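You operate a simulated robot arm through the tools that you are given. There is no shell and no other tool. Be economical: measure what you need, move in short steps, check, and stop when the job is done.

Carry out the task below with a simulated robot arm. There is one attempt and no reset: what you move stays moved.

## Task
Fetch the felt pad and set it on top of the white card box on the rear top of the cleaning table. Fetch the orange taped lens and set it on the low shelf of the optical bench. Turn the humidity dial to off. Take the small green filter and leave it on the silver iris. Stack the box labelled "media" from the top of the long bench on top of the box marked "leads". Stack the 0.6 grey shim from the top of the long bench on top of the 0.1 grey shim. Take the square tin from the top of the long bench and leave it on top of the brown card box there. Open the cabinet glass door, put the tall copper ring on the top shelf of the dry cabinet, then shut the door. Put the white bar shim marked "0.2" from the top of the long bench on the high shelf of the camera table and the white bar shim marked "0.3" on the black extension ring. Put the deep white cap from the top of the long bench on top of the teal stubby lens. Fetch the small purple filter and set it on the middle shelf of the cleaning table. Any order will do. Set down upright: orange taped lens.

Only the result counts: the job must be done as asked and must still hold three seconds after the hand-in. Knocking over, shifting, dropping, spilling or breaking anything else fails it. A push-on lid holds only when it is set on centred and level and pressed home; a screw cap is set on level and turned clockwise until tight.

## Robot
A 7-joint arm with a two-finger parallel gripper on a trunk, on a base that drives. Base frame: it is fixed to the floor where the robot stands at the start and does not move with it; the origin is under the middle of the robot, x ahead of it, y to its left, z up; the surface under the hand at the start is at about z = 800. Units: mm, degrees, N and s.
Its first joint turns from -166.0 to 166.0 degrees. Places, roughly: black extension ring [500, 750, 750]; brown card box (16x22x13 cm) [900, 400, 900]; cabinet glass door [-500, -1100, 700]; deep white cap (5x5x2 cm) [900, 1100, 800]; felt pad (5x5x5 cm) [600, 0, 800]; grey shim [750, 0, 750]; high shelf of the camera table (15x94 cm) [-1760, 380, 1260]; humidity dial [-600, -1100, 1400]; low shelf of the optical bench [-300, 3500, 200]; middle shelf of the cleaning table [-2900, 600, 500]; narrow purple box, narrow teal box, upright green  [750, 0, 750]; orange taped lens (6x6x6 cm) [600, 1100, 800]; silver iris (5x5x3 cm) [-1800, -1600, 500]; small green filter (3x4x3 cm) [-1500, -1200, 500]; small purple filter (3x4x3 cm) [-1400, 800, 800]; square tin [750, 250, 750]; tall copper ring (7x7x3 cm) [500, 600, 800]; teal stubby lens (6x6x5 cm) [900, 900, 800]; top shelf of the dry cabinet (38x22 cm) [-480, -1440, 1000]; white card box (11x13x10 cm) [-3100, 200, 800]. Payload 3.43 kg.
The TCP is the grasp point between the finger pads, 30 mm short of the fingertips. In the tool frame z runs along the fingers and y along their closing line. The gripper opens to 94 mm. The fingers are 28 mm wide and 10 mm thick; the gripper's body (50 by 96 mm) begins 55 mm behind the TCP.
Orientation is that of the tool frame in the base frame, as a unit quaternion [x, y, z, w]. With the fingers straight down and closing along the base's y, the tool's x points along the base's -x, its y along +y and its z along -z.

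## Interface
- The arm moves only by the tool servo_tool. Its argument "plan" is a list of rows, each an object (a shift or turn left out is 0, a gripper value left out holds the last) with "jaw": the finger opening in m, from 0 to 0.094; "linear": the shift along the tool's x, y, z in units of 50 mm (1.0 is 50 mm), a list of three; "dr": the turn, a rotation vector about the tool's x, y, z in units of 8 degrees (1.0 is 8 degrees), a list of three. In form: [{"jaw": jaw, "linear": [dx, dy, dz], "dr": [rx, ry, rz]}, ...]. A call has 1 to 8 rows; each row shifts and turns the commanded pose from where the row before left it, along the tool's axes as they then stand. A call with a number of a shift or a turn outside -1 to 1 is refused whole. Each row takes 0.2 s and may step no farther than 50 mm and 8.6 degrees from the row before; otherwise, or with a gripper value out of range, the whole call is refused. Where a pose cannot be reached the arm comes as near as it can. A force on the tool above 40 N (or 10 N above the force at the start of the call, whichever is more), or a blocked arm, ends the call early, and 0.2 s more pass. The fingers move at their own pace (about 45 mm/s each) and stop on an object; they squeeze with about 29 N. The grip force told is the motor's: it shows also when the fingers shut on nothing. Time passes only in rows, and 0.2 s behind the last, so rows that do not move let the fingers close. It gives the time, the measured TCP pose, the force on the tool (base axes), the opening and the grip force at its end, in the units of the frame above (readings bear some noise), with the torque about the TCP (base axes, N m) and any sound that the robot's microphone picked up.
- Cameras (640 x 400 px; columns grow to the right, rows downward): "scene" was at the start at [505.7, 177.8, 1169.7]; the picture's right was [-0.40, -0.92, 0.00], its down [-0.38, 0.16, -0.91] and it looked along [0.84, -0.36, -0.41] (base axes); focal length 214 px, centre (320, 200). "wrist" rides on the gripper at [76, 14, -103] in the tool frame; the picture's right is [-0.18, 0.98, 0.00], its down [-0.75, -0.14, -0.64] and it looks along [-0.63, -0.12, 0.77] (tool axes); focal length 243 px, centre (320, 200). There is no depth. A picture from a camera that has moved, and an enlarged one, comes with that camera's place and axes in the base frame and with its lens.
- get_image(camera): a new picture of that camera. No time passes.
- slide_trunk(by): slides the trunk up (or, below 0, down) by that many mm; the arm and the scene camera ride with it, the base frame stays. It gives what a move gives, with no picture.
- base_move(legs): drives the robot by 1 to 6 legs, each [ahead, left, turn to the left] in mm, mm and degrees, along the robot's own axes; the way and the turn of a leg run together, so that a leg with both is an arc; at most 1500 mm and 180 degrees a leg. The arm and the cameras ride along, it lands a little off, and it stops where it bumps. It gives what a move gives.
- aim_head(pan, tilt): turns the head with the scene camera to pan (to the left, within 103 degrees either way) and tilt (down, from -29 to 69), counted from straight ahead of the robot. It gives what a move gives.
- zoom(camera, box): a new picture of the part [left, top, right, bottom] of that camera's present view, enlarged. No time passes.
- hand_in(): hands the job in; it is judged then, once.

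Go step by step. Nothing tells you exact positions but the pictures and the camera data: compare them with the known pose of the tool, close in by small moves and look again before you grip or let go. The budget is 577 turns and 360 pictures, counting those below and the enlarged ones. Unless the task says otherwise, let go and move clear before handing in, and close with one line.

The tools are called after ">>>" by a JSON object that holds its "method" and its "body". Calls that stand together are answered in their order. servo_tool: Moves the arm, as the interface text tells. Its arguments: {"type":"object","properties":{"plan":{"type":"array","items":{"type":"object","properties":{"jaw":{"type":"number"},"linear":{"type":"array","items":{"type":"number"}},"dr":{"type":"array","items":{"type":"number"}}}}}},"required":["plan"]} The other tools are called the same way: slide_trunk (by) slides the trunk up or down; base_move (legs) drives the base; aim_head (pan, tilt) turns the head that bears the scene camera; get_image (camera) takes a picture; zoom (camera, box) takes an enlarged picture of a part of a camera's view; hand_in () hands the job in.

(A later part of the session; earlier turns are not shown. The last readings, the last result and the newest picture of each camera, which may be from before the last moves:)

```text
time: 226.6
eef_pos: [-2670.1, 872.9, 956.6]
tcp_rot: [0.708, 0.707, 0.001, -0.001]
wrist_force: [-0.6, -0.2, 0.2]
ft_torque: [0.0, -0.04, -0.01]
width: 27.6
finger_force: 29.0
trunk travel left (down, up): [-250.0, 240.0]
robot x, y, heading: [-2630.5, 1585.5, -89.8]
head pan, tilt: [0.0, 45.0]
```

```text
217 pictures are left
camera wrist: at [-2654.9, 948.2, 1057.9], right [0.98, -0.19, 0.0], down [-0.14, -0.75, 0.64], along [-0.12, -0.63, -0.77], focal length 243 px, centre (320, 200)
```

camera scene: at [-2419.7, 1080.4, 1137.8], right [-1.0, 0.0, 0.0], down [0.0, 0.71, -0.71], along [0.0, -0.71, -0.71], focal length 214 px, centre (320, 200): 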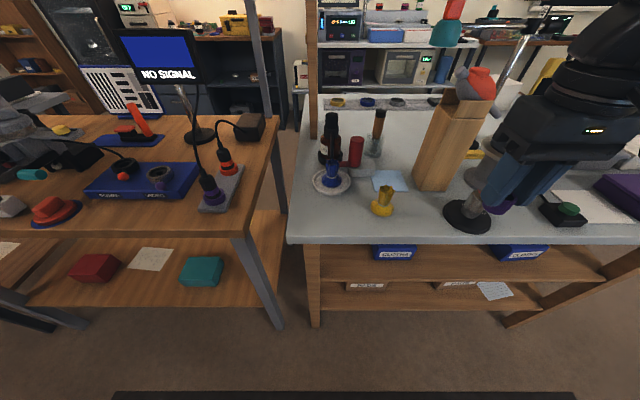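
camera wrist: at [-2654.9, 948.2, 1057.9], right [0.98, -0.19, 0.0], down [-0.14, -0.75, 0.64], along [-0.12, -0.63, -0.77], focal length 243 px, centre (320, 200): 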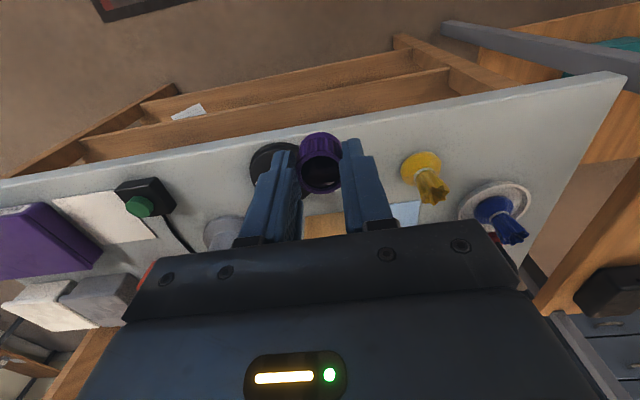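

>>> {"method": "servo_tool", "body": {"plan": [{"linear": [-0.288, 0.86, 0]}, {"linear": [-0.288, 0.86, 0]}, {"linear": [-0.288, 0.86, 0]}, {"linear": [-0.288, 0.86, 0]}, {"linear": [-0.288, 0.86, 0]}, {"linear": [0, 0, 0.9]}, {"linear": [0, 0, 0.7]}]}}

>>> {"method": "get_image", "body": {"camera": "scene"}}

>>> {"method": "get_image", "body": {"camera": "wrist"}}

```text
time: 228.2
eef_pos: [-2454.6, 799.1, 873.3]
tcp_rot: [0.707, 0.707, 0.002, -0.001]
wrist_force: [-0.8, -0.4, -1.2]
ft_torque: [0.0, 0.0, 0.01]
width: 27.6
finger_force: 29.2
trunk travel left (down, up): [-250.0, 240.0]
robot x, y, heading: [-2632.1, 1585.5, -90.1]
head pan, tilt: [0.0, 45.0]
```

```text
216 pictures are left
camera scene: at [-2419.5, 1080.6, 1138.0], right [-1.0, 0.0, 0.0], down [0.0, 0.71, -0.71], along [0.0, -0.71, -0.71], focal length 214 px, centre (320, 200)
```

scene: 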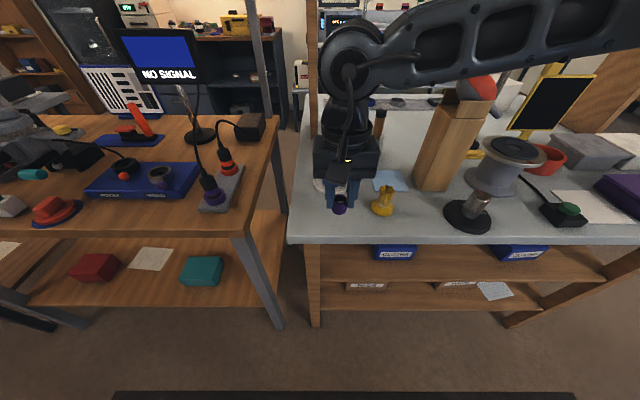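

```text
215 pictures are left
camera wrist: at [-2439.9, 876.8, 975.9], right [0.98, -0.18, 0.0], down [-0.14, -0.75, 0.64], along [-0.12, -0.63, -0.77], focal length 243 px, centre (320, 200)
```

wrist: 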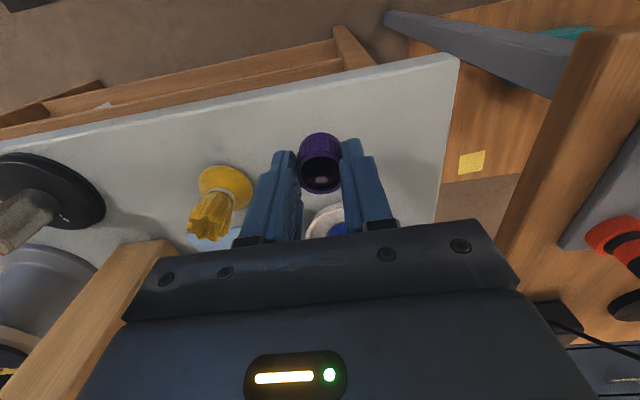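

>>> {"method": "servo_tool", "body": {"plan": [{"linear": [0, 0, 0.3]}, {"linear": [0, 0, 0.1]}, {"linear": [0, 0, 0.1]}, {"linear": [0, 0, 0.08]}, {"linear": [0, 0, 0.08]}, {"linear": [0, 0, 0.08]}, {"linear": [0, 0, 0.08]}]}}

```text
time: 229.8
eef_pos: [-2455.4, 798.6, 833.9]
tcp_rot: [0.708, 0.706, 0.0, 0.0]
wrist_force: [-0.8, 0.5, -0.1]
ft_torque: [-0.01, -0.01, 0.02]
width: 27.4
finger_force: 29.3
trunk travel left (down, up): [-250.0, 240.0]
robot x, y, heading: [-2632.9, 1589.6, -89.9]
head pan, tilt: [0.0, 45.0]
```

>>> {"method": "servo_tool", "body": {"plan": [{"linear": [0, 0, 0.08]}, {"linear": [0, 0, 0.08]}, {"linear": [0, 0, 0.08]}, {"linear": [0, 0, 0.08]}, {"linear": [0, 0, 0.08]}, {"linear": [0, 0, 0.08]}, {"linear": [0, 0, 0.08]}]}}

>>> {"method": "zoom", "body": {"camera": "scene", "box": [290, 150, 410, 250]}}

```text
time: 231.3
eef_pos: [-2454.1, 799.1, 810.3]
tcp_rot: [0.708, 0.706, 0.001, 0.001]
wrist_force: [-4.0, 6.3, 21.1]
ft_torque: [0.11, 0.1, -0.01]
width: 28.6
finger_force: 29.6
trunk travel left (down, up): [-250.0, 240.0]
robot x, y, heading: [-2633.9, 1583.7, -90.0]
head pan, tilt: [0.0, 45.0]
stopped in row 7: the force on the tool passed its limit at 46 N (the readings are from after the stop); the commanded pose is now the measured one
```

```text
4.00 times, centred on (350, 200) of scene
camera zoom: at [-2419.8, 1081.1, 1138.0], right [-1.0, 0.0, 0.0], down [0.0, 0.71, -0.71], along [0.0, -0.71, -0.71], focal length 858 px, centre (200, 200)
```

zoom: 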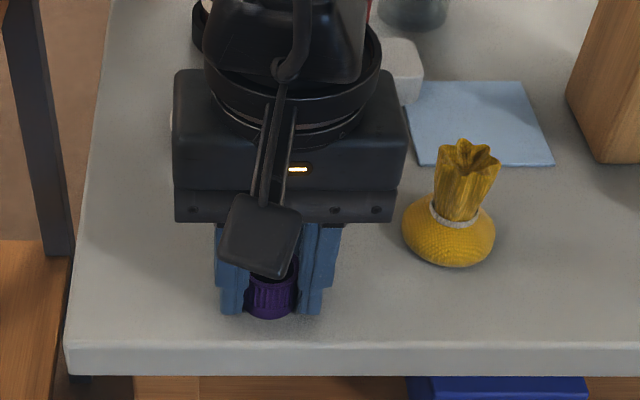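

>>> {"method": "servo_tool", "body": {"plan": [{"linear": [0, 0, -0.04]}, {"jaw": 0.06}, {}, {"linear": [0, 0, -0.9]}, {"linear": [0, 0, -0.9]}]}}

>>> {"method": "zoom", "body": {"camera": "scene", "box": [290, 150, 410, 250]}}

>>> {"method": "servo_tool", "body": {"plan": [{"linear": [0.6, 0, -0.3], "dr": [0, -1, 0]}, {"dr": [0, -1, 0]}, {"dr": [0, -1, 0]}, {"dr": [0, -1, 0]}, {"dr": [0, -1, 0]}, {}]}}

```text
time: 232.5
eef_pos: [-2454.1, 800.2, 902.6]
tcp_rot: [0.707, 0.707, 0.002, 0.0]
wrist_force: [0.4, 0.0, -0.4]
ft_torque: [0.0, -0.01, 0.02]
width: 60.0
finger_force: 0.0
trunk travel left (down, up): [-250.0, 240.0]
robot x, y, heading: [-2636.1, 1587.2, -89.8]
head pan, tilt: [0.0, 45.0]
```

```text
4.00 times, centred on (350, 200) of scene
camera zoom: at [-2419.5, 1080.2, 1137.6], right [-1.0, 0.0, 0.0], down [0.0, 0.71, -0.71], along [0.0, -0.71, -0.71], focal length 858 px, centre (200, 200)
```

zoom: 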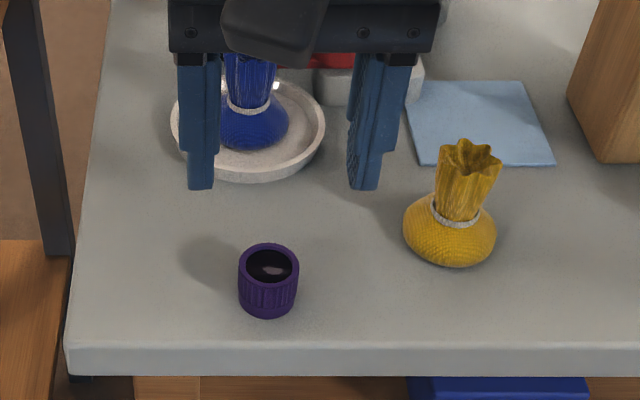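

```text
time: 233.9
eef_pos: [-2454.7, 829.0, 916.5]
tcp_rot: [0.665, 0.663, -0.242, 0.243]
wrist_force: [-0.6, -0.3, -0.3]
ft_torque: [0.0, 0.01, -0.01]
width: 60.2
finger_force: 0.1
trunk travel left (down, up): [-250.0, 240.0]
robot x, y, heading: [-2634.9, 1583.2, -90.0]
head pan, tilt: [0.0, 45.0]
```

>>> {"method": "servo_tool", "body": {"plan": [{"linear": [0.314, 0.01, 0.602]}, {"linear": [0.314, 0.01, 0.602]}, {"linear": [0.314, 0, 0.602]}, {}]}}

>>> {"method": "get_image", "body": {"camera": "wrist"}}

>>> {"method": "zoom", "body": {"camera": "scene", "box": [290, 150, 410, 250]}}

```text
time: 234.9
eef_pos: [-2454.1, 807.1, 817.4]
tcp_rot: [0.665, 0.664, -0.241, 0.242]
wrist_force: [0.0, 0.2, -0.1]
ft_torque: [-0.01, -0.02, -0.03]
width: 59.8
finger_force: 0.0
trunk travel left (down, up): [-250.0, 240.0]
robot x, y, heading: [-2633.1, 1576.5, -89.9]
head pan, tilt: [0.0, 45.0]
```

```text
212 pictures are left
camera wrist: at [-2438.4, 931.2, 847.3], right [0.98, -0.14, 0.12], down [-0.14, -0.16, 0.98], along [-0.12, -0.98, -0.18], focal length 243 px, centre (320, 200)
```

wrist: 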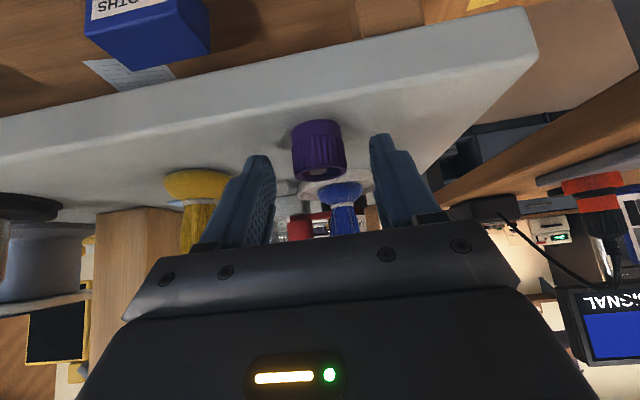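

```text
4.00 times, centred on (350, 200) of scene
camera zoom: at [-2419.6, 1080.5, 1137.8], right [-1.0, 0.0, 0.0], down [0.0, 0.71, -0.71], along [0.0, -0.71, -0.71], focal length 858 px, centre (200, 200)
```

zoom: 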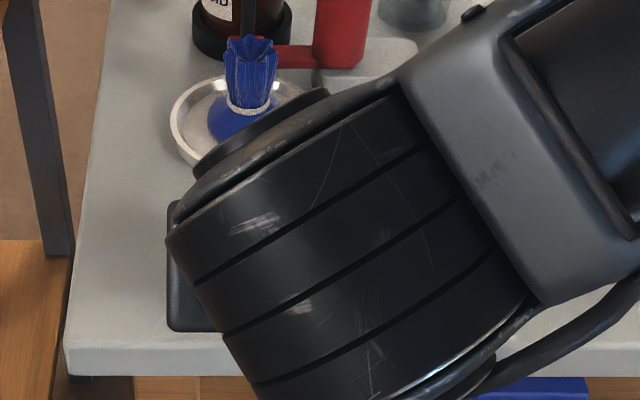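

>>> {"method": "servo_tool", "body": {"plan": [{"jaw": 0.015}, {}, {}, {}, {"linear": [-0.32, 0, -0.38]}, {"linear": [-0.64, 0, -0.76]}]}}

>>> {"method": "get_image", "body": {"camera": "wrist"}}

```text
time: 236.3
eef_pos: [-2454.5, 805.7, 893.3]
tcp_rot: [0.665, 0.664, -0.241, 0.242]
wrist_force: [-0.9, -0.8, -0.8]
ft_torque: [0.03, 0.01, 0.01]
width: 28.1
finger_force: 28.7
trunk travel left (down, up): [-250.0, 240.0]
robot x, y, heading: [-2635.3, 1583.8, -89.9]
head pan, tilt: [0.0, 45.0]
```

```text
210 pictures are left
camera wrist: at [-2438.9, 930.3, 922.8], right [0.98, -0.14, 0.12], down [-0.14, -0.17, 0.98], along [-0.12, -0.98, -0.18], focal length 243 px, centre (320, 200)
```

wrist: 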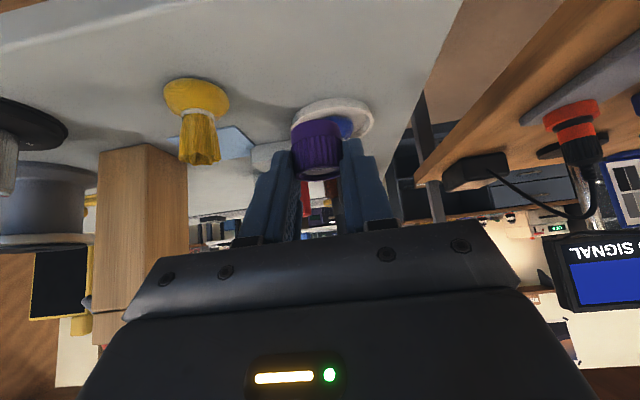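

>>> {"method": "base_move", "body": {"legs": [[-260, 0, 0], [0, -375, 0]]}}

>>> {"method": "slide_trunk", "body": {"by": -245}}

>>> {"method": "aim_head", "body": {"pan": -5, "tilt": 30}}

>>> {"method": "get_image", "body": {"camera": "scene"}}

>>> {"method": "get_image", "body": {"camera": "wrist"}}

```text
time: 240.2
eef_pos: [-2834.4, 1066.2, 893.6]
tcp_rot: [0.666, 0.663, -0.242, 0.242]
wrist_force: [0.4, -0.1, -0.5]
ft_torque: [-0.01, 0.0, 0.01]
width: 28.3
finger_force: 28.9
trunk travel left (down, up): [-250.0, 240.0]
robot x, y, heading: [-3009.7, 1843.4, -90.3]
head pan, tilt: [0.0, 45.0]
```

```text
time: 242.7
eef_pos: [-2834.6, 1064.9, 648.5]
tcp_rot: [0.666, 0.663, -0.241, 0.242]
wrist_force: [0.6, -0.1, 0.3]
ft_torque: [0.01, 0.03, -0.01]
width: 28.3
finger_force: 29.3
trunk travel left (down, up): [-5.0, 485.0]
robot x, y, heading: [-3010.2, 1844.4, -90.1]
head pan, tilt: [0.0, 45.0]
```

```text
time: 243.5
eef_pos: [-2834.7, 1065.9, 647.5]
tcp_rot: [0.666, 0.663, -0.242, 0.242]
wrist_force: [0.4, -0.1, -0.6]
ft_torque: [0.0, 0.0, -0.05]
width: 28.1
finger_force: 28.6
trunk travel left (down, up): [-5.0, 485.0]
robot x, y, heading: [-3010.0, 1844.7, -89.9]
head pan, tilt: [-5.0, 30.0]
```

```text
209 pictures are left
camera scene: at [-2807.0, 1331.4, 915.3], right [-1.0, 0.09, 0.0], down [0.05, 0.5, -0.87], along [-0.08, -0.86, -0.5], focal length 214 px, centre (320, 200)
```

scene: 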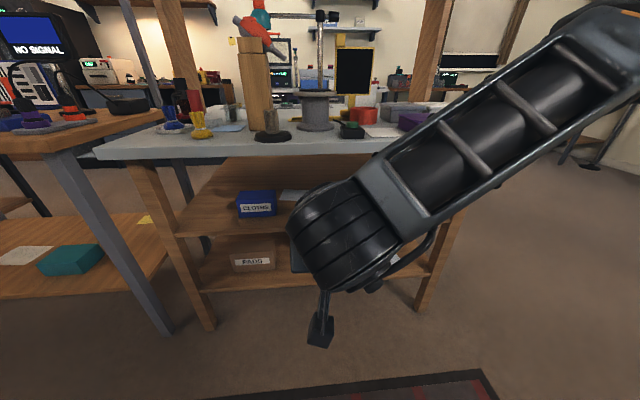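

```text
208 pictures are left
camera wrist: at [-2819.0, 1190.2, 677.8], right [0.98, -0.15, 0.12], down [-0.14, -0.16, 0.98], along [-0.12, -0.98, -0.18], focal length 243 px, centre (320, 200)
```

wrist: 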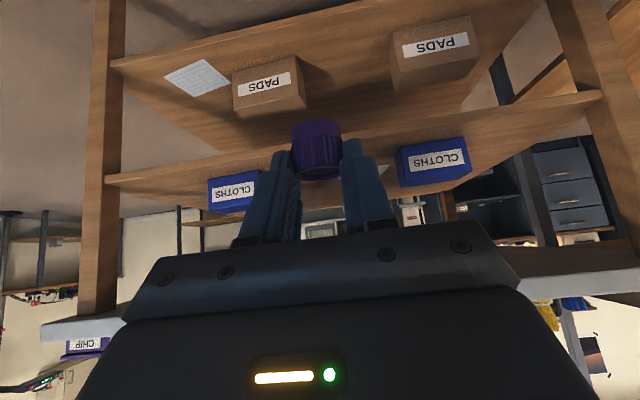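

>>> {"method": "servo_tool", "body": {"plan": [{"linear": [0.48, 0, 0.575]}, {"linear": [0.48, 0, 0.575]}, {}]}}

>>> {"method": "base_move", "body": {"legs": [[200, 0, 0]]}}

>>> {"method": "get_image", "body": {"camera": "wrist"}}

>>> {"method": "get_image", "body": {"camera": "scene"}}

```text
time: 244.3
eef_pos: [-2836.3, 1066.0, 573.5]
tcp_rot: [0.666, 0.663, -0.242, 0.242]
wrist_force: [-0.4, -0.2, -0.4]
ft_torque: [0.03, -0.01, 0.02]
width: 27.9
finger_force: 28.9
trunk travel left (down, up): [-5.0, 485.0]
robot x, y, heading: [-3011.0, 1847.4, -90.1]
head pan, tilt: [-5.0, 30.0]
```

```text
time: 245.9
eef_pos: [-2832.9, 862.4, 572.5]
tcp_rot: [0.665, 0.664, -0.242, 0.243]
wrist_force: [0.9, -0.2, -0.9]
ft_torque: [-0.03, -0.04, -0.03]
width: 28.0
finger_force: 29.2
trunk travel left (down, up): [-5.0, 485.0]
robot x, y, heading: [-3014.1, 1643.9, -90.0]
head pan, tilt: [-5.0, 30.0]
```

```text
207 pictures are left
camera wrist: at [-2818.2, 988.2, 603.1], right [0.98, -0.14, 0.12], down [-0.14, -0.16, 0.98], along [-0.12, -0.98, -0.18], focal length 243 px, centre (320, 200)
```

wrist: 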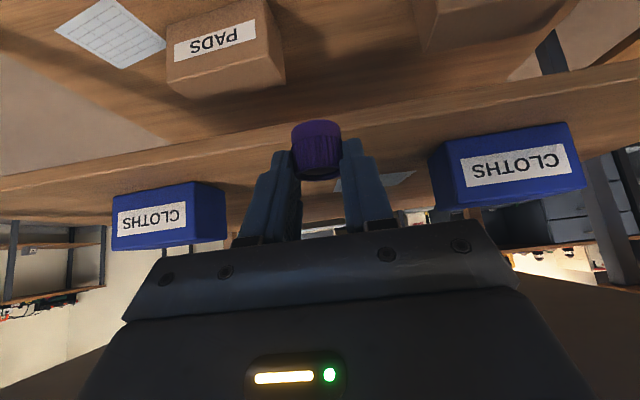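

```text
206 pictures are left
camera scene: at [-2806.4, 1128.6, 915.4], right [-1.0, 0.09, 0.0], down [0.04, 0.5, -0.87], along [-0.08, -0.86, -0.5], focal length 214 px, centre (320, 200)
```

scene: 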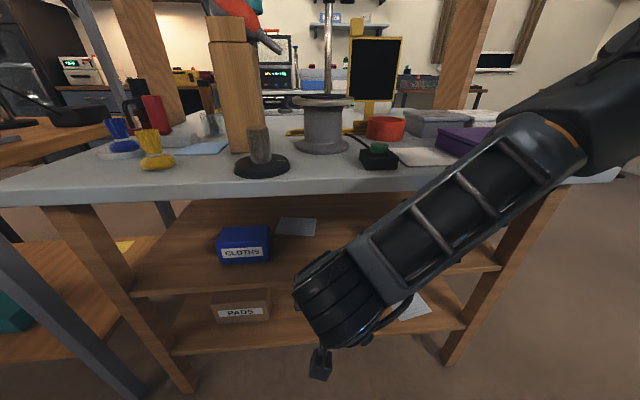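

>>> {"method": "servo_tool", "body": {"plan": [{"linear": [0.18, 0, 0.21]}, {"linear": [-0.659, 0, 0.553]}, {"linear": [-0.659, 0, 0.553]}, {}]}}

>>> {"method": "get_image", "body": {"camera": "wrist"}}

>>> {"method": "zoom", "body": {"camera": "scene", "box": [180, 160, 500, 360]}}

```text
time: 246.9
eef_pos: [-2835.6, 775.6, 559.5]
tcp_rot: [0.665, 0.664, -0.242, 0.242]
wrist_force: [-0.4, -0.6, 0.2]
ft_torque: [-0.01, -0.04, 0.0]
width: 28.0
finger_force: 28.5
trunk travel left (down, up): [-5.0, 485.0]
robot x, y, heading: [-3009.1, 1640.1, -90.1]
head pan, tilt: [-5.0, 30.0]
```

```text
205 pictures are left
camera wrist: at [-2819.5, 900.3, 588.5], right [0.98, -0.14, 0.12], down [-0.14, -0.17, 0.98], along [-0.12, -0.98, -0.18], focal length 243 px, centre (320, 200)
```

wrist: 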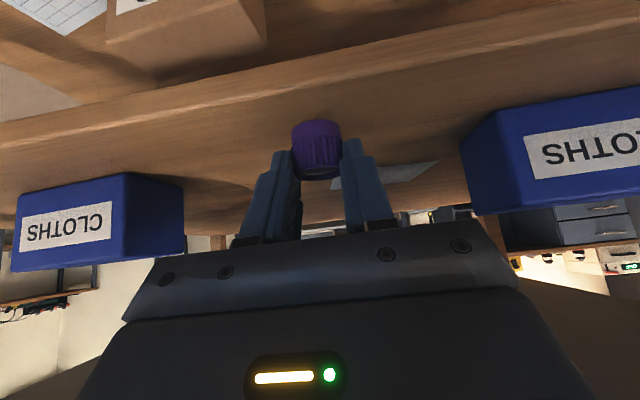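

```text
2.00 times, centred on (340, 260) of scene
camera zoom: at [-2806.4, 1128.6, 915.4], right [-1.0, 0.09, 0.0], down [0.04, 0.5, -0.87], along [-0.08, -0.86, -0.5], focal length 429 px, centre (280, 80)
```

zoom: 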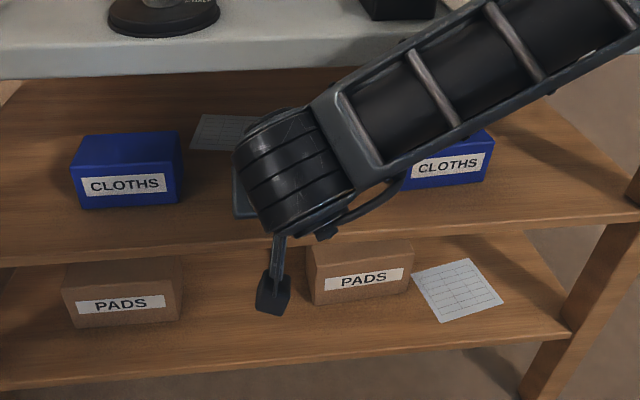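

>>> {"method": "servo_tool", "body": {"plan": [{"linear": [0.1, 0, 0.12]}, {"linear": [0.05, 0, 0.06]}, {"linear": [0.05, 0, 0.06]}, {"linear": [0.05, 0, 0.06]}, {"linear": [0.05, 0, 0.06]}, {"linear": [0.05, 0, 0.06]}]}}

>>> {"method": "get_image", "body": {"camera": "wrist"}}

```text
time: 248.1
eef_pos: [-2832.7, 774.5, 541.9]
tcp_rot: [0.664, 0.662, -0.244, 0.246]
wrist_force: [-1.4, 4.0, 15.1]
ft_torque: [-0.02, 0.15, -0.01]
width: 28.2
finger_force: 28.9
trunk travel left (down, up): [-5.0, 485.0]
robot x, y, heading: [-3015.1, 1642.4, -90.1]
head pan, tilt: [-5.0, 30.0]
stopped in row 5: the force on the tool passed its limit at 48 N (the readings are from after the stop); the commanded pose is now the measured one
```

```text
203 pictures are left
camera wrist: at [-2817.8, 899.9, 570.7], right [0.98, -0.14, 0.12], down [-0.14, -0.16, 0.98], along [-0.12, -0.98, -0.17], focal length 243 px, centre (320, 200)
```

wrist: 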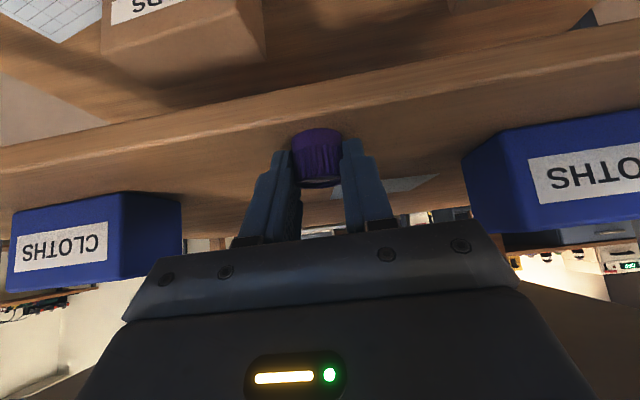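

>>> {"method": "servo_tool", "body": {"plan": [{"linear": [-0.02, 0, -0.02]}, {"jaw": 0.05}, {}, {"linear": [0, 0, -0.5]}, {"linear": [0, 0, -0.8]}]}}

>>> {"method": "get_image", "body": {"camera": "wrist"}}

```text
time: 249.3
eef_pos: [-2834.9, 819.5, 589.9]
tcp_rot: [0.665, 0.663, -0.244, 0.244]
wrist_force: [0.6, 0.1, -0.5]
ft_torque: [0.0, -0.02, 0.04]
width: 50.1
finger_force: 0.0
trunk travel left (down, up): [-5.0, 485.0]
robot x, y, heading: [-3007.6, 1642.6, -90.2]
head pan, tilt: [-5.0, 30.0]
```

```text
202 pictures are left
camera wrist: at [-2819.4, 944.2, 619.4], right [0.98, -0.14, 0.12], down [-0.14, -0.16, 0.98], along [-0.12, -0.98, -0.18], focal length 243 px, centre (320, 200)
```

wrist: 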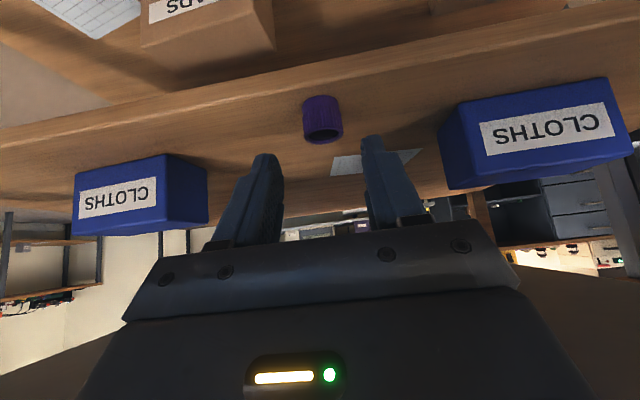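

>>> {"method": "base_move", "body": {"legs": [[-300, 0, 0]]}}

>>> {"method": "slide_trunk", "body": {"by": 360}}

>>> {"method": "servo_tool", "body": {"plan": [{"dr": [0, 1, 0]}, {"dr": [0, 1, 0]}, {"dr": [0, 1, 0]}, {"dr": [0, 1, 0]}, {"dr": [0, 1, 0]}, {"linear": [0.5, 0, -0.8]}, {}]}}

>>> {"method": "aim_head", "body": {"pan": -5, "tilt": 20}}

>>> {"method": "get_image", "body": {"camera": "scene"}}

>>> {"method": "aim_head", "body": {"pan": 45, "tilt": 15}}

>>> {"method": "get_image", "body": {"camera": "scene"}}

```text
time: 251.3
eef_pos: [-2837.8, 1116.1, 590.9]
tcp_rot: [0.666, 0.661, -0.244, 0.243]
wrist_force: [-0.9, -0.4, 0.5]
ft_torque: [0.03, -0.01, 0.0]
width: 50.0
finger_force: 0.0
trunk travel left (down, up): [-5.0, 485.0]
robot x, y, heading: [-3010.1, 1938.1, -90.4]
head pan, tilt: [-5.0, 30.0]
```

```text
time: 254.8
eef_pos: [-2839.3, 1116.3, 950.4]
tcp_rot: [0.667, 0.661, -0.244, 0.242]
wrist_force: [0.2, -0.3, 0.3]
ft_torque: [-0.02, 0.02, -0.01]
width: 49.9
finger_force: 0.1
trunk travel left (down, up): [-365.0, 125.0]
robot x, y, heading: [-3010.3, 1937.7, -90.3]
head pan, tilt: [-5.0, 30.0]
```

```text
time: 256.4
eef_pos: [-2836.5, 1142.3, 990.4]
tcp_rot: [0.71, 0.705, -0.002, 0.002]
wrist_force: [0.2, 0.0, 0.0]
ft_torque: [0.03, 0.03, -0.01]
width: 50.0
finger_force: 0.1
trunk travel left (down, up): [-365.0, 125.0]
robot x, y, heading: [-3007.8, 1940.8, -90.7]
head pan, tilt: [-5.0, 30.0]
```

```text
time: 257.1
eef_pos: [-2835.8, 1141.2, 988.1]
tcp_rot: [0.71, 0.704, -0.001, 0.003]
wrist_force: [-0.2, -0.8, 0.5]
ft_torque: [-0.01, 0.01, 0.02]
width: 50.1
finger_force: 0.0
trunk travel left (down, up): [-365.0, 125.0]
robot x, y, heading: [-3013.1, 1938.7, -90.6]
head pan, tilt: [-5.0, 20.0]
```

```text
201 pictures are left
camera scene: at [-2808.3, 1422.1, 1291.4], right [-1.0, 0.09, 0.0], down [0.03, 0.34, -0.94], along [-0.09, -0.94, -0.34], focal length 214 px, centre (320, 200)
```

scene: 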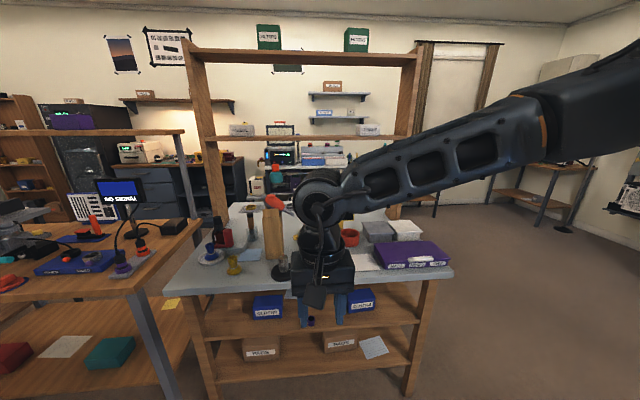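

```text
time: 258.3
eef_pos: [-2836.6, 1142.4, 989.1]
tcp_rot: [0.709, 0.705, -0.002, 0.002]
wrist_force: [-0.2, -0.6, 0.6]
ft_torque: [-0.01, 0.0, -0.01]
width: 49.9
finger_force: 0.0
trunk travel left (down, up): [-365.0, 125.0]
robot x, y, heading: [-3011.0, 1938.6, -90.5]
head pan, tilt: [45.0, 15.0]
```

```text
200 pictures are left
camera scene: at [-2734.0, 1448.3, 1299.6], right [-0.71, -0.7, 0.0], down [-0.18, 0.18, -0.97], along [0.68, -0.69, -0.26], focal length 214 px, centre (320, 200)
```

scene: 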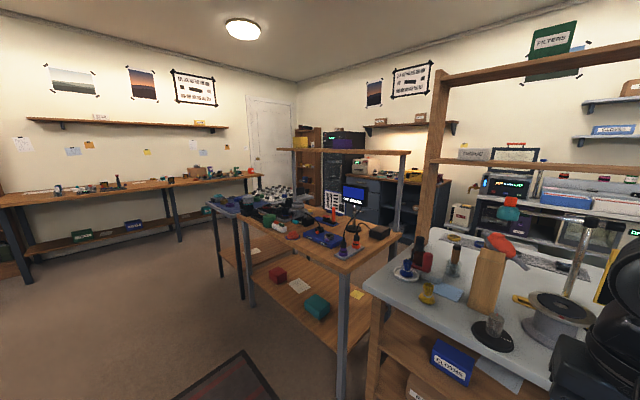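

>>> {"method": "aim_head", "body": {"pan": 12, "tilt": 20}}

>>> {"method": "zoom", "body": {"camera": "scene", "box": [260, 120, 560, 300]}}

>>> {"method": "aim_head", "body": {"pan": 60, "tilt": 10}}

>>> {"method": "zoom", "body": {"camera": "scene", "box": [200, 120, 500, 300]}}

```text
time: 259.3
eef_pos: [-2837.6, 1141.9, 988.9]
tcp_rot: [0.71, 0.704, -0.002, 0.003]
wrist_force: [0.4, -0.2, -0.4]
ft_torque: [-0.03, 0.01, -0.02]
width: 49.8
finger_force: 0.0
trunk travel left (down, up): [-365.0, 125.0]
robot x, y, heading: [-3012.6, 1940.9, -90.1]
head pan, tilt: [12.0, 20.0]
```

```text
2.13 times, centred on (410, 210) of scene
camera zoom: at [-2780.8, 1423.6, 1291.5], right [-0.98, -0.2, 0.0], down [-0.07, 0.34, -0.94], along [0.19, -0.92, -0.34], focal length 458 px, centre (128, 179)
```

zoom: 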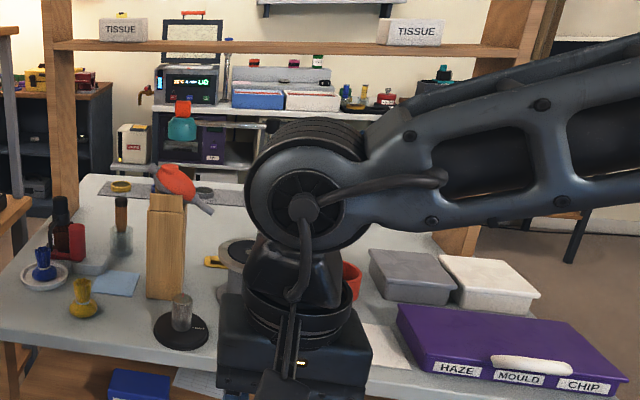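

```text
time: 260.4
eef_pos: [-2835.6, 1141.6, 989.2]
tcp_rot: [0.709, 0.705, -0.001, 0.002]
wrist_force: [-0.1, 0.5, 0.2]
ft_torque: [-0.03, 0.0, -0.01]
width: 50.0
finger_force: 0.1
trunk travel left (down, up): [-365.0, 125.0]
robot x, y, heading: [-3009.8, 1938.3, -90.3]
head pan, tilt: [60.0, 10.0]
```

```text
2.13 times, centred on (350, 210) of scene
camera zoom: at [-2719.4, 1467.7, 1307.7], right [-0.51, -0.86, 0.0], down [-0.15, 0.09, -0.98], along [0.85, -0.5, -0.17], focal length 458 px, centre (256, 179)
```

zoom: 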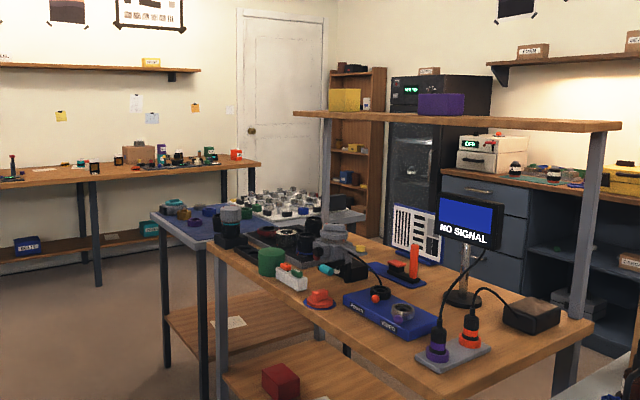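

>>> {"method": "slide_trunk", "body": {"by": 110}}

>>> {"method": "base_move", "body": {"legs": [[0, 0, 90.3], [1400, 0, 0], [1300, 0, 0], [150, -1318, 0]]}}

>>> {"method": "aim_head", "body": {"pan": 0, "tilt": 35}}

>>> {"method": "get_image", "body": {"camera": "scene"}}

```text
time: 261.9
eef_pos: [-2837.2, 1142.1, 1098.7]
tcp_rot: [0.71, 0.705, -0.002, 0.002]
wrist_force: [-0.2, 0.4, 0.7]
ft_torque: [0.02, 0.03, 0.04]
width: 50.0
finger_force: 0.1
trunk travel left (down, up): [-475.0, 15.0]
robot x, y, heading: [-3010.1, 1935.1, -90.3]
head pan, tilt: [60.0, 10.0]
```

```text
time: 285.1
eef_pos: [636.2, 773.0, 1099.5]
tcp_rot: [0.003, 1.0, 0.001, 0.003]
wrist_force: [-0.3, 0.1, 0.6]
ft_torque: [-0.02, 0.03, -0.03]
width: 50.0
finger_force: 0.0
trunk travel left (down, up): [-475.0, 15.0]
robot x, y, heading: [-161.0, 596.8, -0.4]
head pan, tilt: [60.0, 10.0]
```

```text
time: 286.4
eef_pos: [635.5, 772.9, 1098.2]
tcp_rot: [0.003, 1.0, 0.001, 0.002]
wrist_force: [-1.1, 0.2, 0.2]
ft_torque: [-0.01, -0.02, -0.07]
width: 50.1
finger_force: 0.1
trunk travel left (down, up): [-475.0, 15.0]
robot x, y, heading: [-162.8, 599.6, -0.4]
head pan, tilt: [0.0, 35.0]
```

```text
197 pictures are left
camera scene: at [349.3, 809.6, 1377.6], right [0.0, -1.0, 0.0], down [-0.57, 0.0, -0.82], along [0.82, 0.0, -0.57], focal length 214 px, centre (320, 200)
```

scene: 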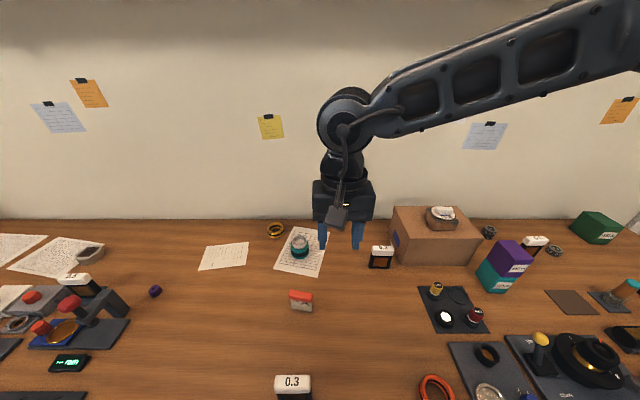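

>>> {"method": "servo_tool", "body": {"plan": [{"jaw": 0.088, "linear": [-0.547, -0.52, 0.46]}, {"linear": [-0.547, -0.52, 0.46]}, {"linear": [-0.547, -0.52, 0.46]}, {"linear": [-0.547, -0.52, 0.46]}, {"linear": [-0.547, -0.52, 0.46]}, {"linear": [-0.547, -0.52, 0.46], "dr": [0, 0, 0.47]}, {}]}}

>>> {"method": "get_image", "body": {"camera": "wrist"}}

>>> {"method": "aim_head", "body": {"pan": 10, "tilt": 45}}

>>> {"method": "zoom", "body": {"camera": "scene", "box": [340, 130, 500, 250]}}

```text
time: 288.0
eef_pos: [799.2, 614.9, 962.9]
tcp_rot: [0.035, 0.999, 0.001, 0.003]
wrist_force: [-1.0, 0.3, -0.6]
ft_torque: [-0.01, 0.02, -0.01]
width: 87.8
finger_force: 0.0
trunk travel left (down, up): [-475.0, 15.0]
robot x, y, heading: [-162.6, 596.3, -0.1]
head pan, tilt: [0.0, 35.0]
```

```text
196 pictures are left
camera wrist: at [725.3, 635.1, 1065.0], right [0.25, 0.97, 0.0], down [0.74, -0.2, 0.65], along [0.63, -0.16, -0.76], focal length 243 px, centre (320, 200)
```

wrist: 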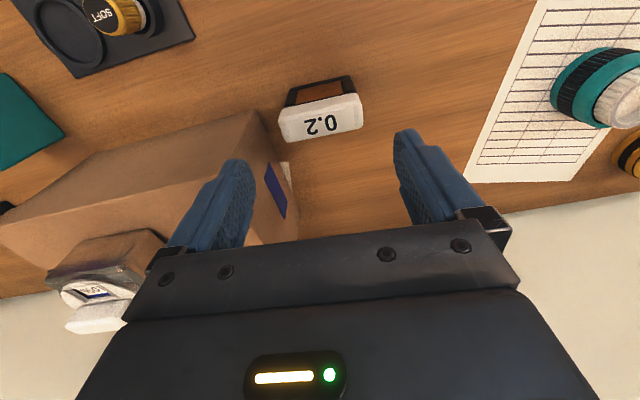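

```text
time: 288.8
eef_pos: [799.0, 615.7, 962.1]
tcp_rot: [0.036, 0.999, 0.001, 0.002]
wrist_force: [-0.1, 0.3, 0.6]
ft_torque: [0.03, 0.02, -0.02]
width: 87.9
finger_force: 0.1
trunk travel left (down, up): [-475.0, 15.0]
robot x, y, heading: [-159.9, 596.2, 0.0]
head pan, tilt: [10.0, 45.0]
```

```text
3.33 times, centred on (420, 190) of scene
camera zoom: at [341.4, 823.6, 1362.8], right [0.17, -0.99, 0.0], down [-0.7, -0.12, -0.71], along [0.7, 0.12, -0.71], focal length 715 px, centre (-13, 233)
```

zoom: 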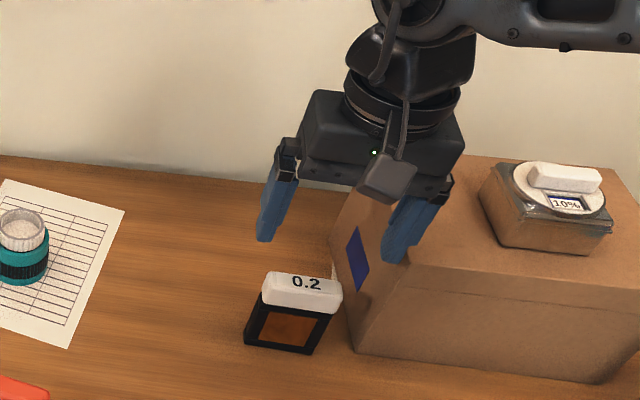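

>>> {"method": "servo_tool", "body": {"plan": [{"jaw": 0.082, "linear": [0, 0.06, 0.9]}, {"linear": [0, 0, 0.9]}, {}]}}

>>> {"method": "zoom", "body": {"camera": "scene", "box": [340, 130, 500, 250]}}

```text
time: 289.6
eef_pos: [800.4, 619.7, 873.4]
tcp_rot: [0.036, 0.999, 0.001, 0.004]
wrist_force: [0.5, 0.3, 0.3]
ft_torque: [0.01, -0.01, -0.01]
width: 82.1
finger_force: 0.1
trunk travel left (down, up): [-475.0, 15.0]
robot x, y, heading: [-160.1, 599.5, -0.3]
head pan, tilt: [10.0, 45.0]
```

```text
3.33 times, centred on (420, 190) of scene
camera zoom: at [341.4, 823.7, 1362.8], right [0.17, -0.99, 0.0], down [-0.7, -0.12, -0.71], along [0.7, 0.12, -0.71], focal length 715 px, centre (-13, 233)
```

zoom: 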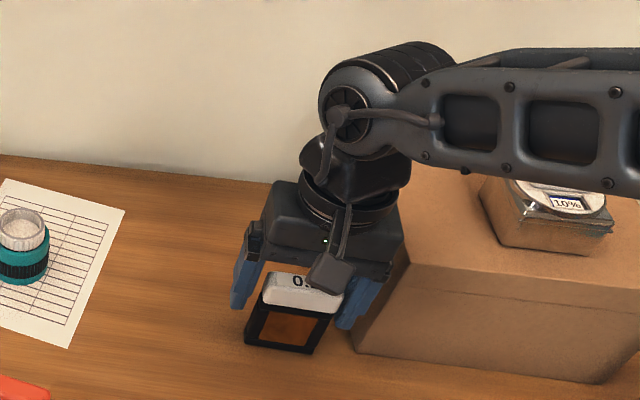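

>>> {"method": "servo_tool", "body": {"plan": [{"linear": [0, 0, 0.05], "jaw": 0.082}, {"jaw": 0.04}, {}, {}, {}, {"linear": [0, 0, -0.4]}, {"linear": [0, 0, -0.95]}, {"linear": [0, 0, -0.95]}]}}

>>> {"method": "get_image", "body": {"camera": "wrist"}}

>>> {"method": "zoom", "body": {"camera": "scene", "box": [340, 80, 500, 250]}}

```text
time: 291.4
eef_pos: [802.1, 622.7, 984.6]
tcp_rot: [0.036, 0.999, 0.001, 0.002]
wrist_force: [0.0, 0.9, -0.6]
ft_torque: [0.04, -0.01, 0.0]
width: 67.4
finger_force: 29.1
trunk travel left (down, up): [-475.0, 15.0]
robot x, y, heading: [-161.4, 599.5, -0.4]
head pan, tilt: [10.0, 45.0]
```

```text
193 pictures are left
camera wrist: at [727.1, 641.4, 1085.7], right [0.25, 0.97, 0.0], down [0.74, -0.2, 0.65], along [0.63, -0.16, -0.76], focal length 243 px, centre (320, 200)
```

wrist: 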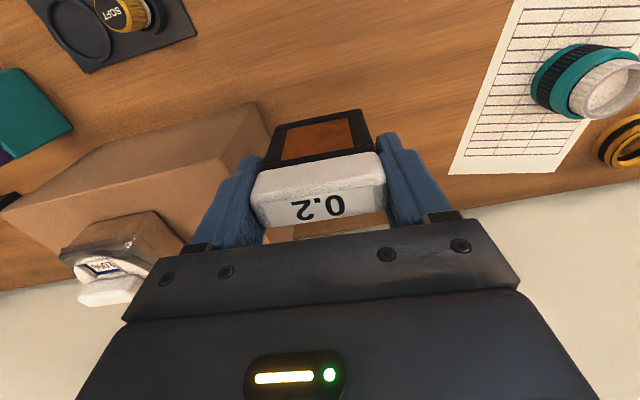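

```text
2.35 times, centred on (420, 165) of scene
camera zoom: at [341.6, 823.8, 1362.6], right [0.17, -0.99, 0.0], down [-0.7, -0.12, -0.71], along [0.7, 0.12, -0.71], focal length 505 px, centre (85, 282)
```

zoom: 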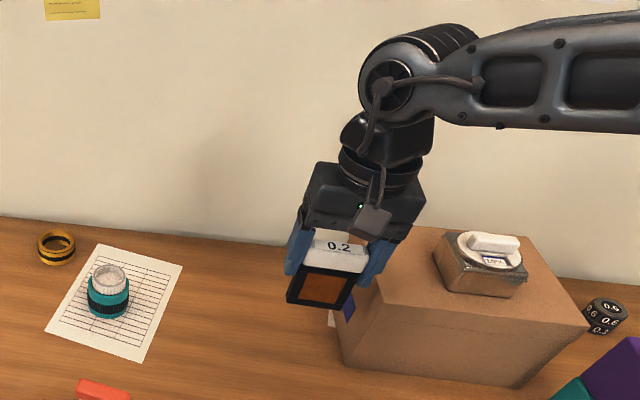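

>>> {"method": "servo_tool", "body": {"plan": [{"linear": [0.4, 0, -0.9]}, {"linear": [0.4, 0, -0.9]}, {"linear": [0.7, 0, -0.7]}, {"linear": [0.8, 0, -0.5]}, {"linear": [0.9, 0, -0.3]}, {"dr": [0, 0, -0.47]}]}}

>>> {"method": "base_move", "body": {"legs": [[-130, 1280, 0], [0, 0, -90], [0, -1470, 0]]}}

>>> {"method": "aim_head", "body": {"pan": 0, "tilt": 15}}

>>> {"method": "get_image", "body": {"camera": "scene"}}

```text
time: 292.8
eef_pos: [640.1, 630.2, 1149.2]
tcp_rot: [0.003, 1.0, 0.002, 0.003]
wrist_force: [-0.9, 0.3, -0.3]
ft_torque: [0.0, -0.02, 0.02]
width: 67.3
finger_force: 28.7
trunk travel left (down, up): [-475.0, 15.0]
robot x, y, heading: [-159.6, 598.0, -0.4]
head pan, tilt: [10.0, 45.0]
```

```text
time: 309.9
eef_pos: [-1737.2, 1043.9, 1149.2]
tcp_rot: [0.705, 0.709, -0.002, 0.002]
wrist_force: [0.1, 0.3, -0.6]
ft_torque: [0.0, -0.02, 0.01]
width: 67.3
finger_force: 29.0
trunk travel left (down, up): [-475.0, 15.0]
robot x, y, heading: [-1776.2, 1842.1, -89.6]
head pan, tilt: [10.0, 45.0]
```

```text
time: 310.9
eef_pos: [-1736.2, 1044.5, 1149.4]
tcp_rot: [0.706, 0.709, -0.001, 0.003]
wrist_force: [-0.3, 0.7, 0.5]
ft_torque: [0.0, 0.01, 0.01]
width: 67.1
finger_force: 29.3
trunk travel left (down, up): [-475.0, 15.0]
robot x, y, heading: [-1777.0, 1843.2, -89.8]
head pan, tilt: [0.0, 15.0]
```

```text
191 pictures are left
camera scene: at [-1562.0, 1329.9, 1409.5], right [-1.0, -0.01, 0.0], down [0.0, 0.26, -0.97], along [0.01, -0.97, -0.26], focal length 214 px, centre (320, 200)
```

scene: 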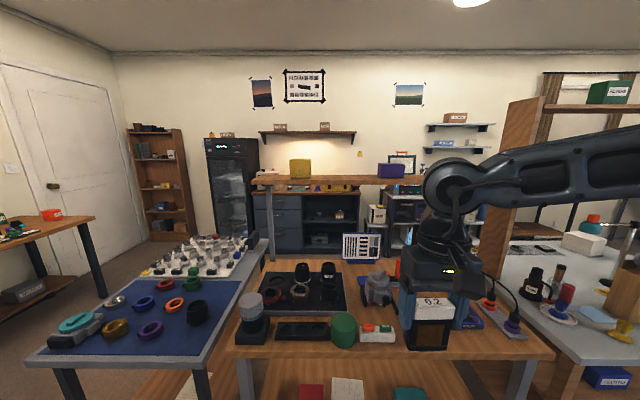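

>>> {"method": "slide_trunk", "body": {"by": 14}}

>>> {"method": "servo_tool", "body": {"plan": [{"linear": [0, 0, -0.95]}, {"linear": [0, 0, -0.95]}, {"linear": [0, 0, -0.95]}, {"linear": [-0.4, 0, -0.9]}, {"linear": [-0.6, 0, -0.75]}, {"linear": [-0.8, 0, 0]}, {}]}}

>>> {"method": "base_move", "body": {"legs": [[350, -55, 0]]}}

>>> {"method": "get_image", "body": {"camera": "scene"}}

>>> {"method": "get_image", "body": {"camera": "wrist"}}

```text
time: 311.5
eef_pos: [-1735.6, 1044.2, 1163.6]
tcp_rot: [0.706, 0.709, -0.001, 0.002]
wrist_force: [-0.6, 0.5, -0.1]
ft_torque: [-0.01, -0.01, 0.01]
width: 67.3
finger_force: 28.8
trunk travel left (down, up): [-489.0, 1.0]
robot x, y, heading: [-1779.9, 1844.7, -89.6]
head pan, tilt: [0.0, 15.0]
```

```text
time: 313.1
eef_pos: [-1736.3, 956.2, 1388.5]
tcp_rot: [0.705, 0.709, -0.002, 0.002]
wrist_force: [0.7, -1.5, -0.6]
ft_torque: [0.0, 0.01, 0.02]
width: 67.5
finger_force: 28.7
trunk travel left (down, up): [-489.0, 1.0]
robot x, y, heading: [-1776.6, 1844.1, -89.6]
head pan, tilt: [0.0, 15.0]
```

```text
time: 315.4
eef_pos: [-1783.6, 602.0, 1388.3]
tcp_rot: [0.704, 0.71, -0.001, 0.003]
wrist_force: [0.9, 0.4, -0.4]
ft_torque: [0.02, -0.01, 0.0]
width: 67.4
finger_force: 29.3
trunk travel left (down, up): [-489.0, 1.0]
robot x, y, heading: [-1834.5, 1487.5, -89.3]
head pan, tilt: [0.0, 15.0]
```

```text
190 pictures are left
camera scene: at [-1612.6, 976.9, 1423.7], right [-1.0, -0.01, 0.0], down [0.0, 0.26, -0.97], along [0.01, -0.97, -0.26], focal length 214 px, centre (320, 200)
```

scene: 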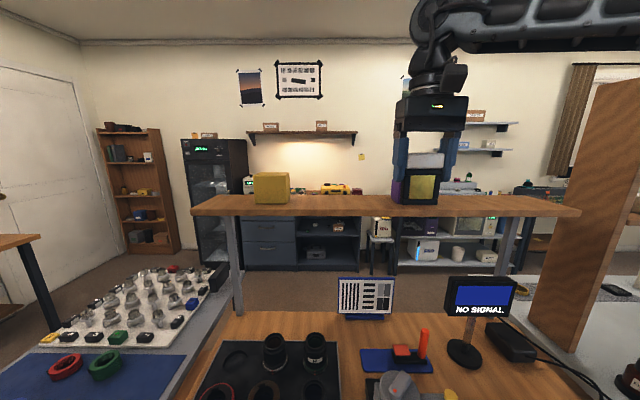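

```text
189 pictures are left
camera wrist: at [-1770.0, 679.2, 1490.1], right [0.98, -0.17, 0.0], down [-0.14, -0.75, 0.65], along [-0.11, -0.64, -0.76], focal length 243 px, centre (320, 200)
```

wrist: 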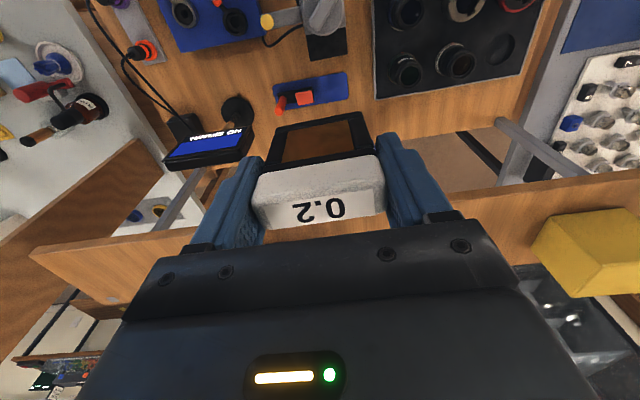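

>>> {"method": "base_move", "body": {"legs": [[140, 122, 0]]}}

>>> {"method": "servo_tool", "body": {"plan": [{"linear": [-0.7, 0, 0]}, {"linear": [-0.7, 0, 0]}, {}]}}

>>> {"method": "get_image", "body": {"camera": "scene"}}

>>> {"method": "get_image", "body": {"camera": "wrist"}}

```text
time: 316.9
eef_pos: [-1661.9, 464.8, 1388.3]
tcp_rot: [0.704, 0.71, -0.001, 0.002]
wrist_force: [-0.8, -0.2, -0.6]
ft_torque: [-0.03, 0.0, 0.0]
width: 67.6
finger_force: 29.1
trunk travel left (down, up): [-489.0, 1.0]
robot x, y, heading: [-1709.8, 1351.9, -89.6]
head pan, tilt: [0.0, 15.0]
```

```text
time: 317.7
eef_pos: [-1659.9, 393.5, 1387.2]
tcp_rot: [0.704, 0.71, -0.001, 0.002]
wrist_force: [0.0, 0.3, -1.0]
ft_torque: [0.05, -0.01, -0.02]
width: 67.6
finger_force: 28.7
trunk travel left (down, up): [-489.0, 1.0]
robot x, y, heading: [-1709.4, 1356.1, -89.5]
head pan, tilt: [0.0, 15.0]
```

```text
188 pictures are left
camera scene: at [-1489.9, 839.4, 1423.5], right [-1.0, -0.01, 0.0], down [0.0, 0.26, -0.97], along [0.01, -0.97, -0.26], focal length 214 px, centre (320, 200)
```

scene: 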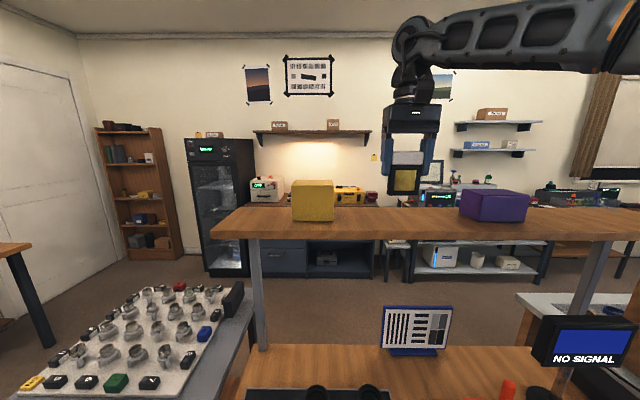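

```text
187 pictures are left
camera wrist: at [-1644.9, 471.4, 1489.7], right [0.98, -0.18, 0.0], down [-0.14, -0.75, 0.65], along [-0.11, -0.64, -0.76], focal length 243 px, centre (320, 200)
```

wrist: 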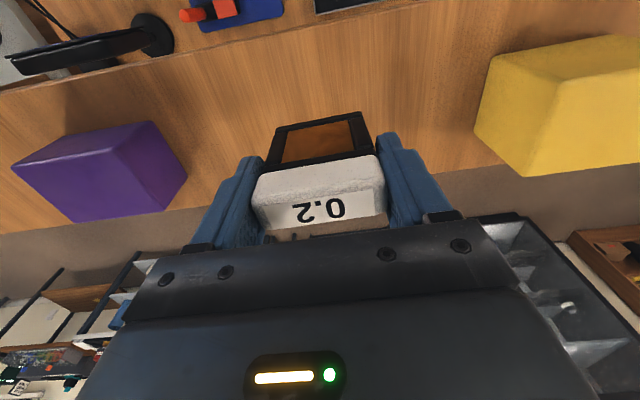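

>>> {"method": "servo_tool", "body": {"plan": [{"linear": [-0.24, 0, 0]}, {"linear": [0, 0, 0.8]}, {"linear": [0, 0, 0.15]}, {"linear": [0, 0, 0.06]}, {"linear": [0, 0, 0.06]}, {"linear": [0, 0, 0.06]}, {"linear": [0, 0, 0.06]}]}}

>>> {"method": "zoom", "body": {"camera": "scene", "box": [280, 90, 540, 250]}}

```text
time: 319.3
eef_pos: [-1661.4, 382.3, 1330.1]
tcp_rot: [0.704, 0.71, -0.002, 0.004]
wrist_force: [-0.5, 0.3, 10.7]
ft_torque: [0.02, 0.23, 0.0]
width: 67.6
finger_force: 29.0
trunk travel left (down, up): [-489.0, 1.0]
robot x, y, heading: [-1708.7, 1353.5, -89.6]
head pan, tilt: [0.0, 15.0]
```

```text
2.46 times, centred on (410, 170) of scene
camera zoom: at [-1490.0, 839.8, 1424.0], right [-1.0, -0.01, 0.0], down [0.0, 0.26, -0.97], along [0.01, -0.97, -0.26], focal length 528 px, centre (98, 274)
```

zoom: 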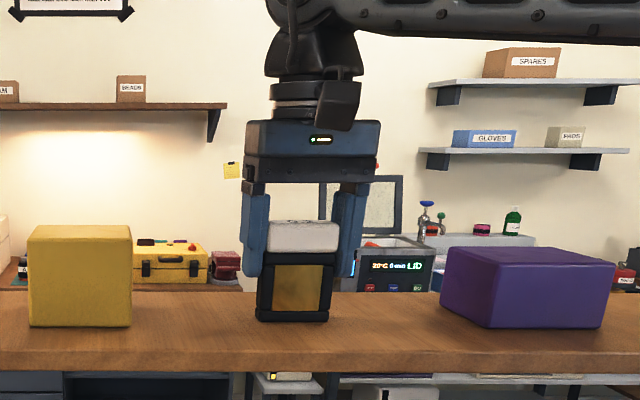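

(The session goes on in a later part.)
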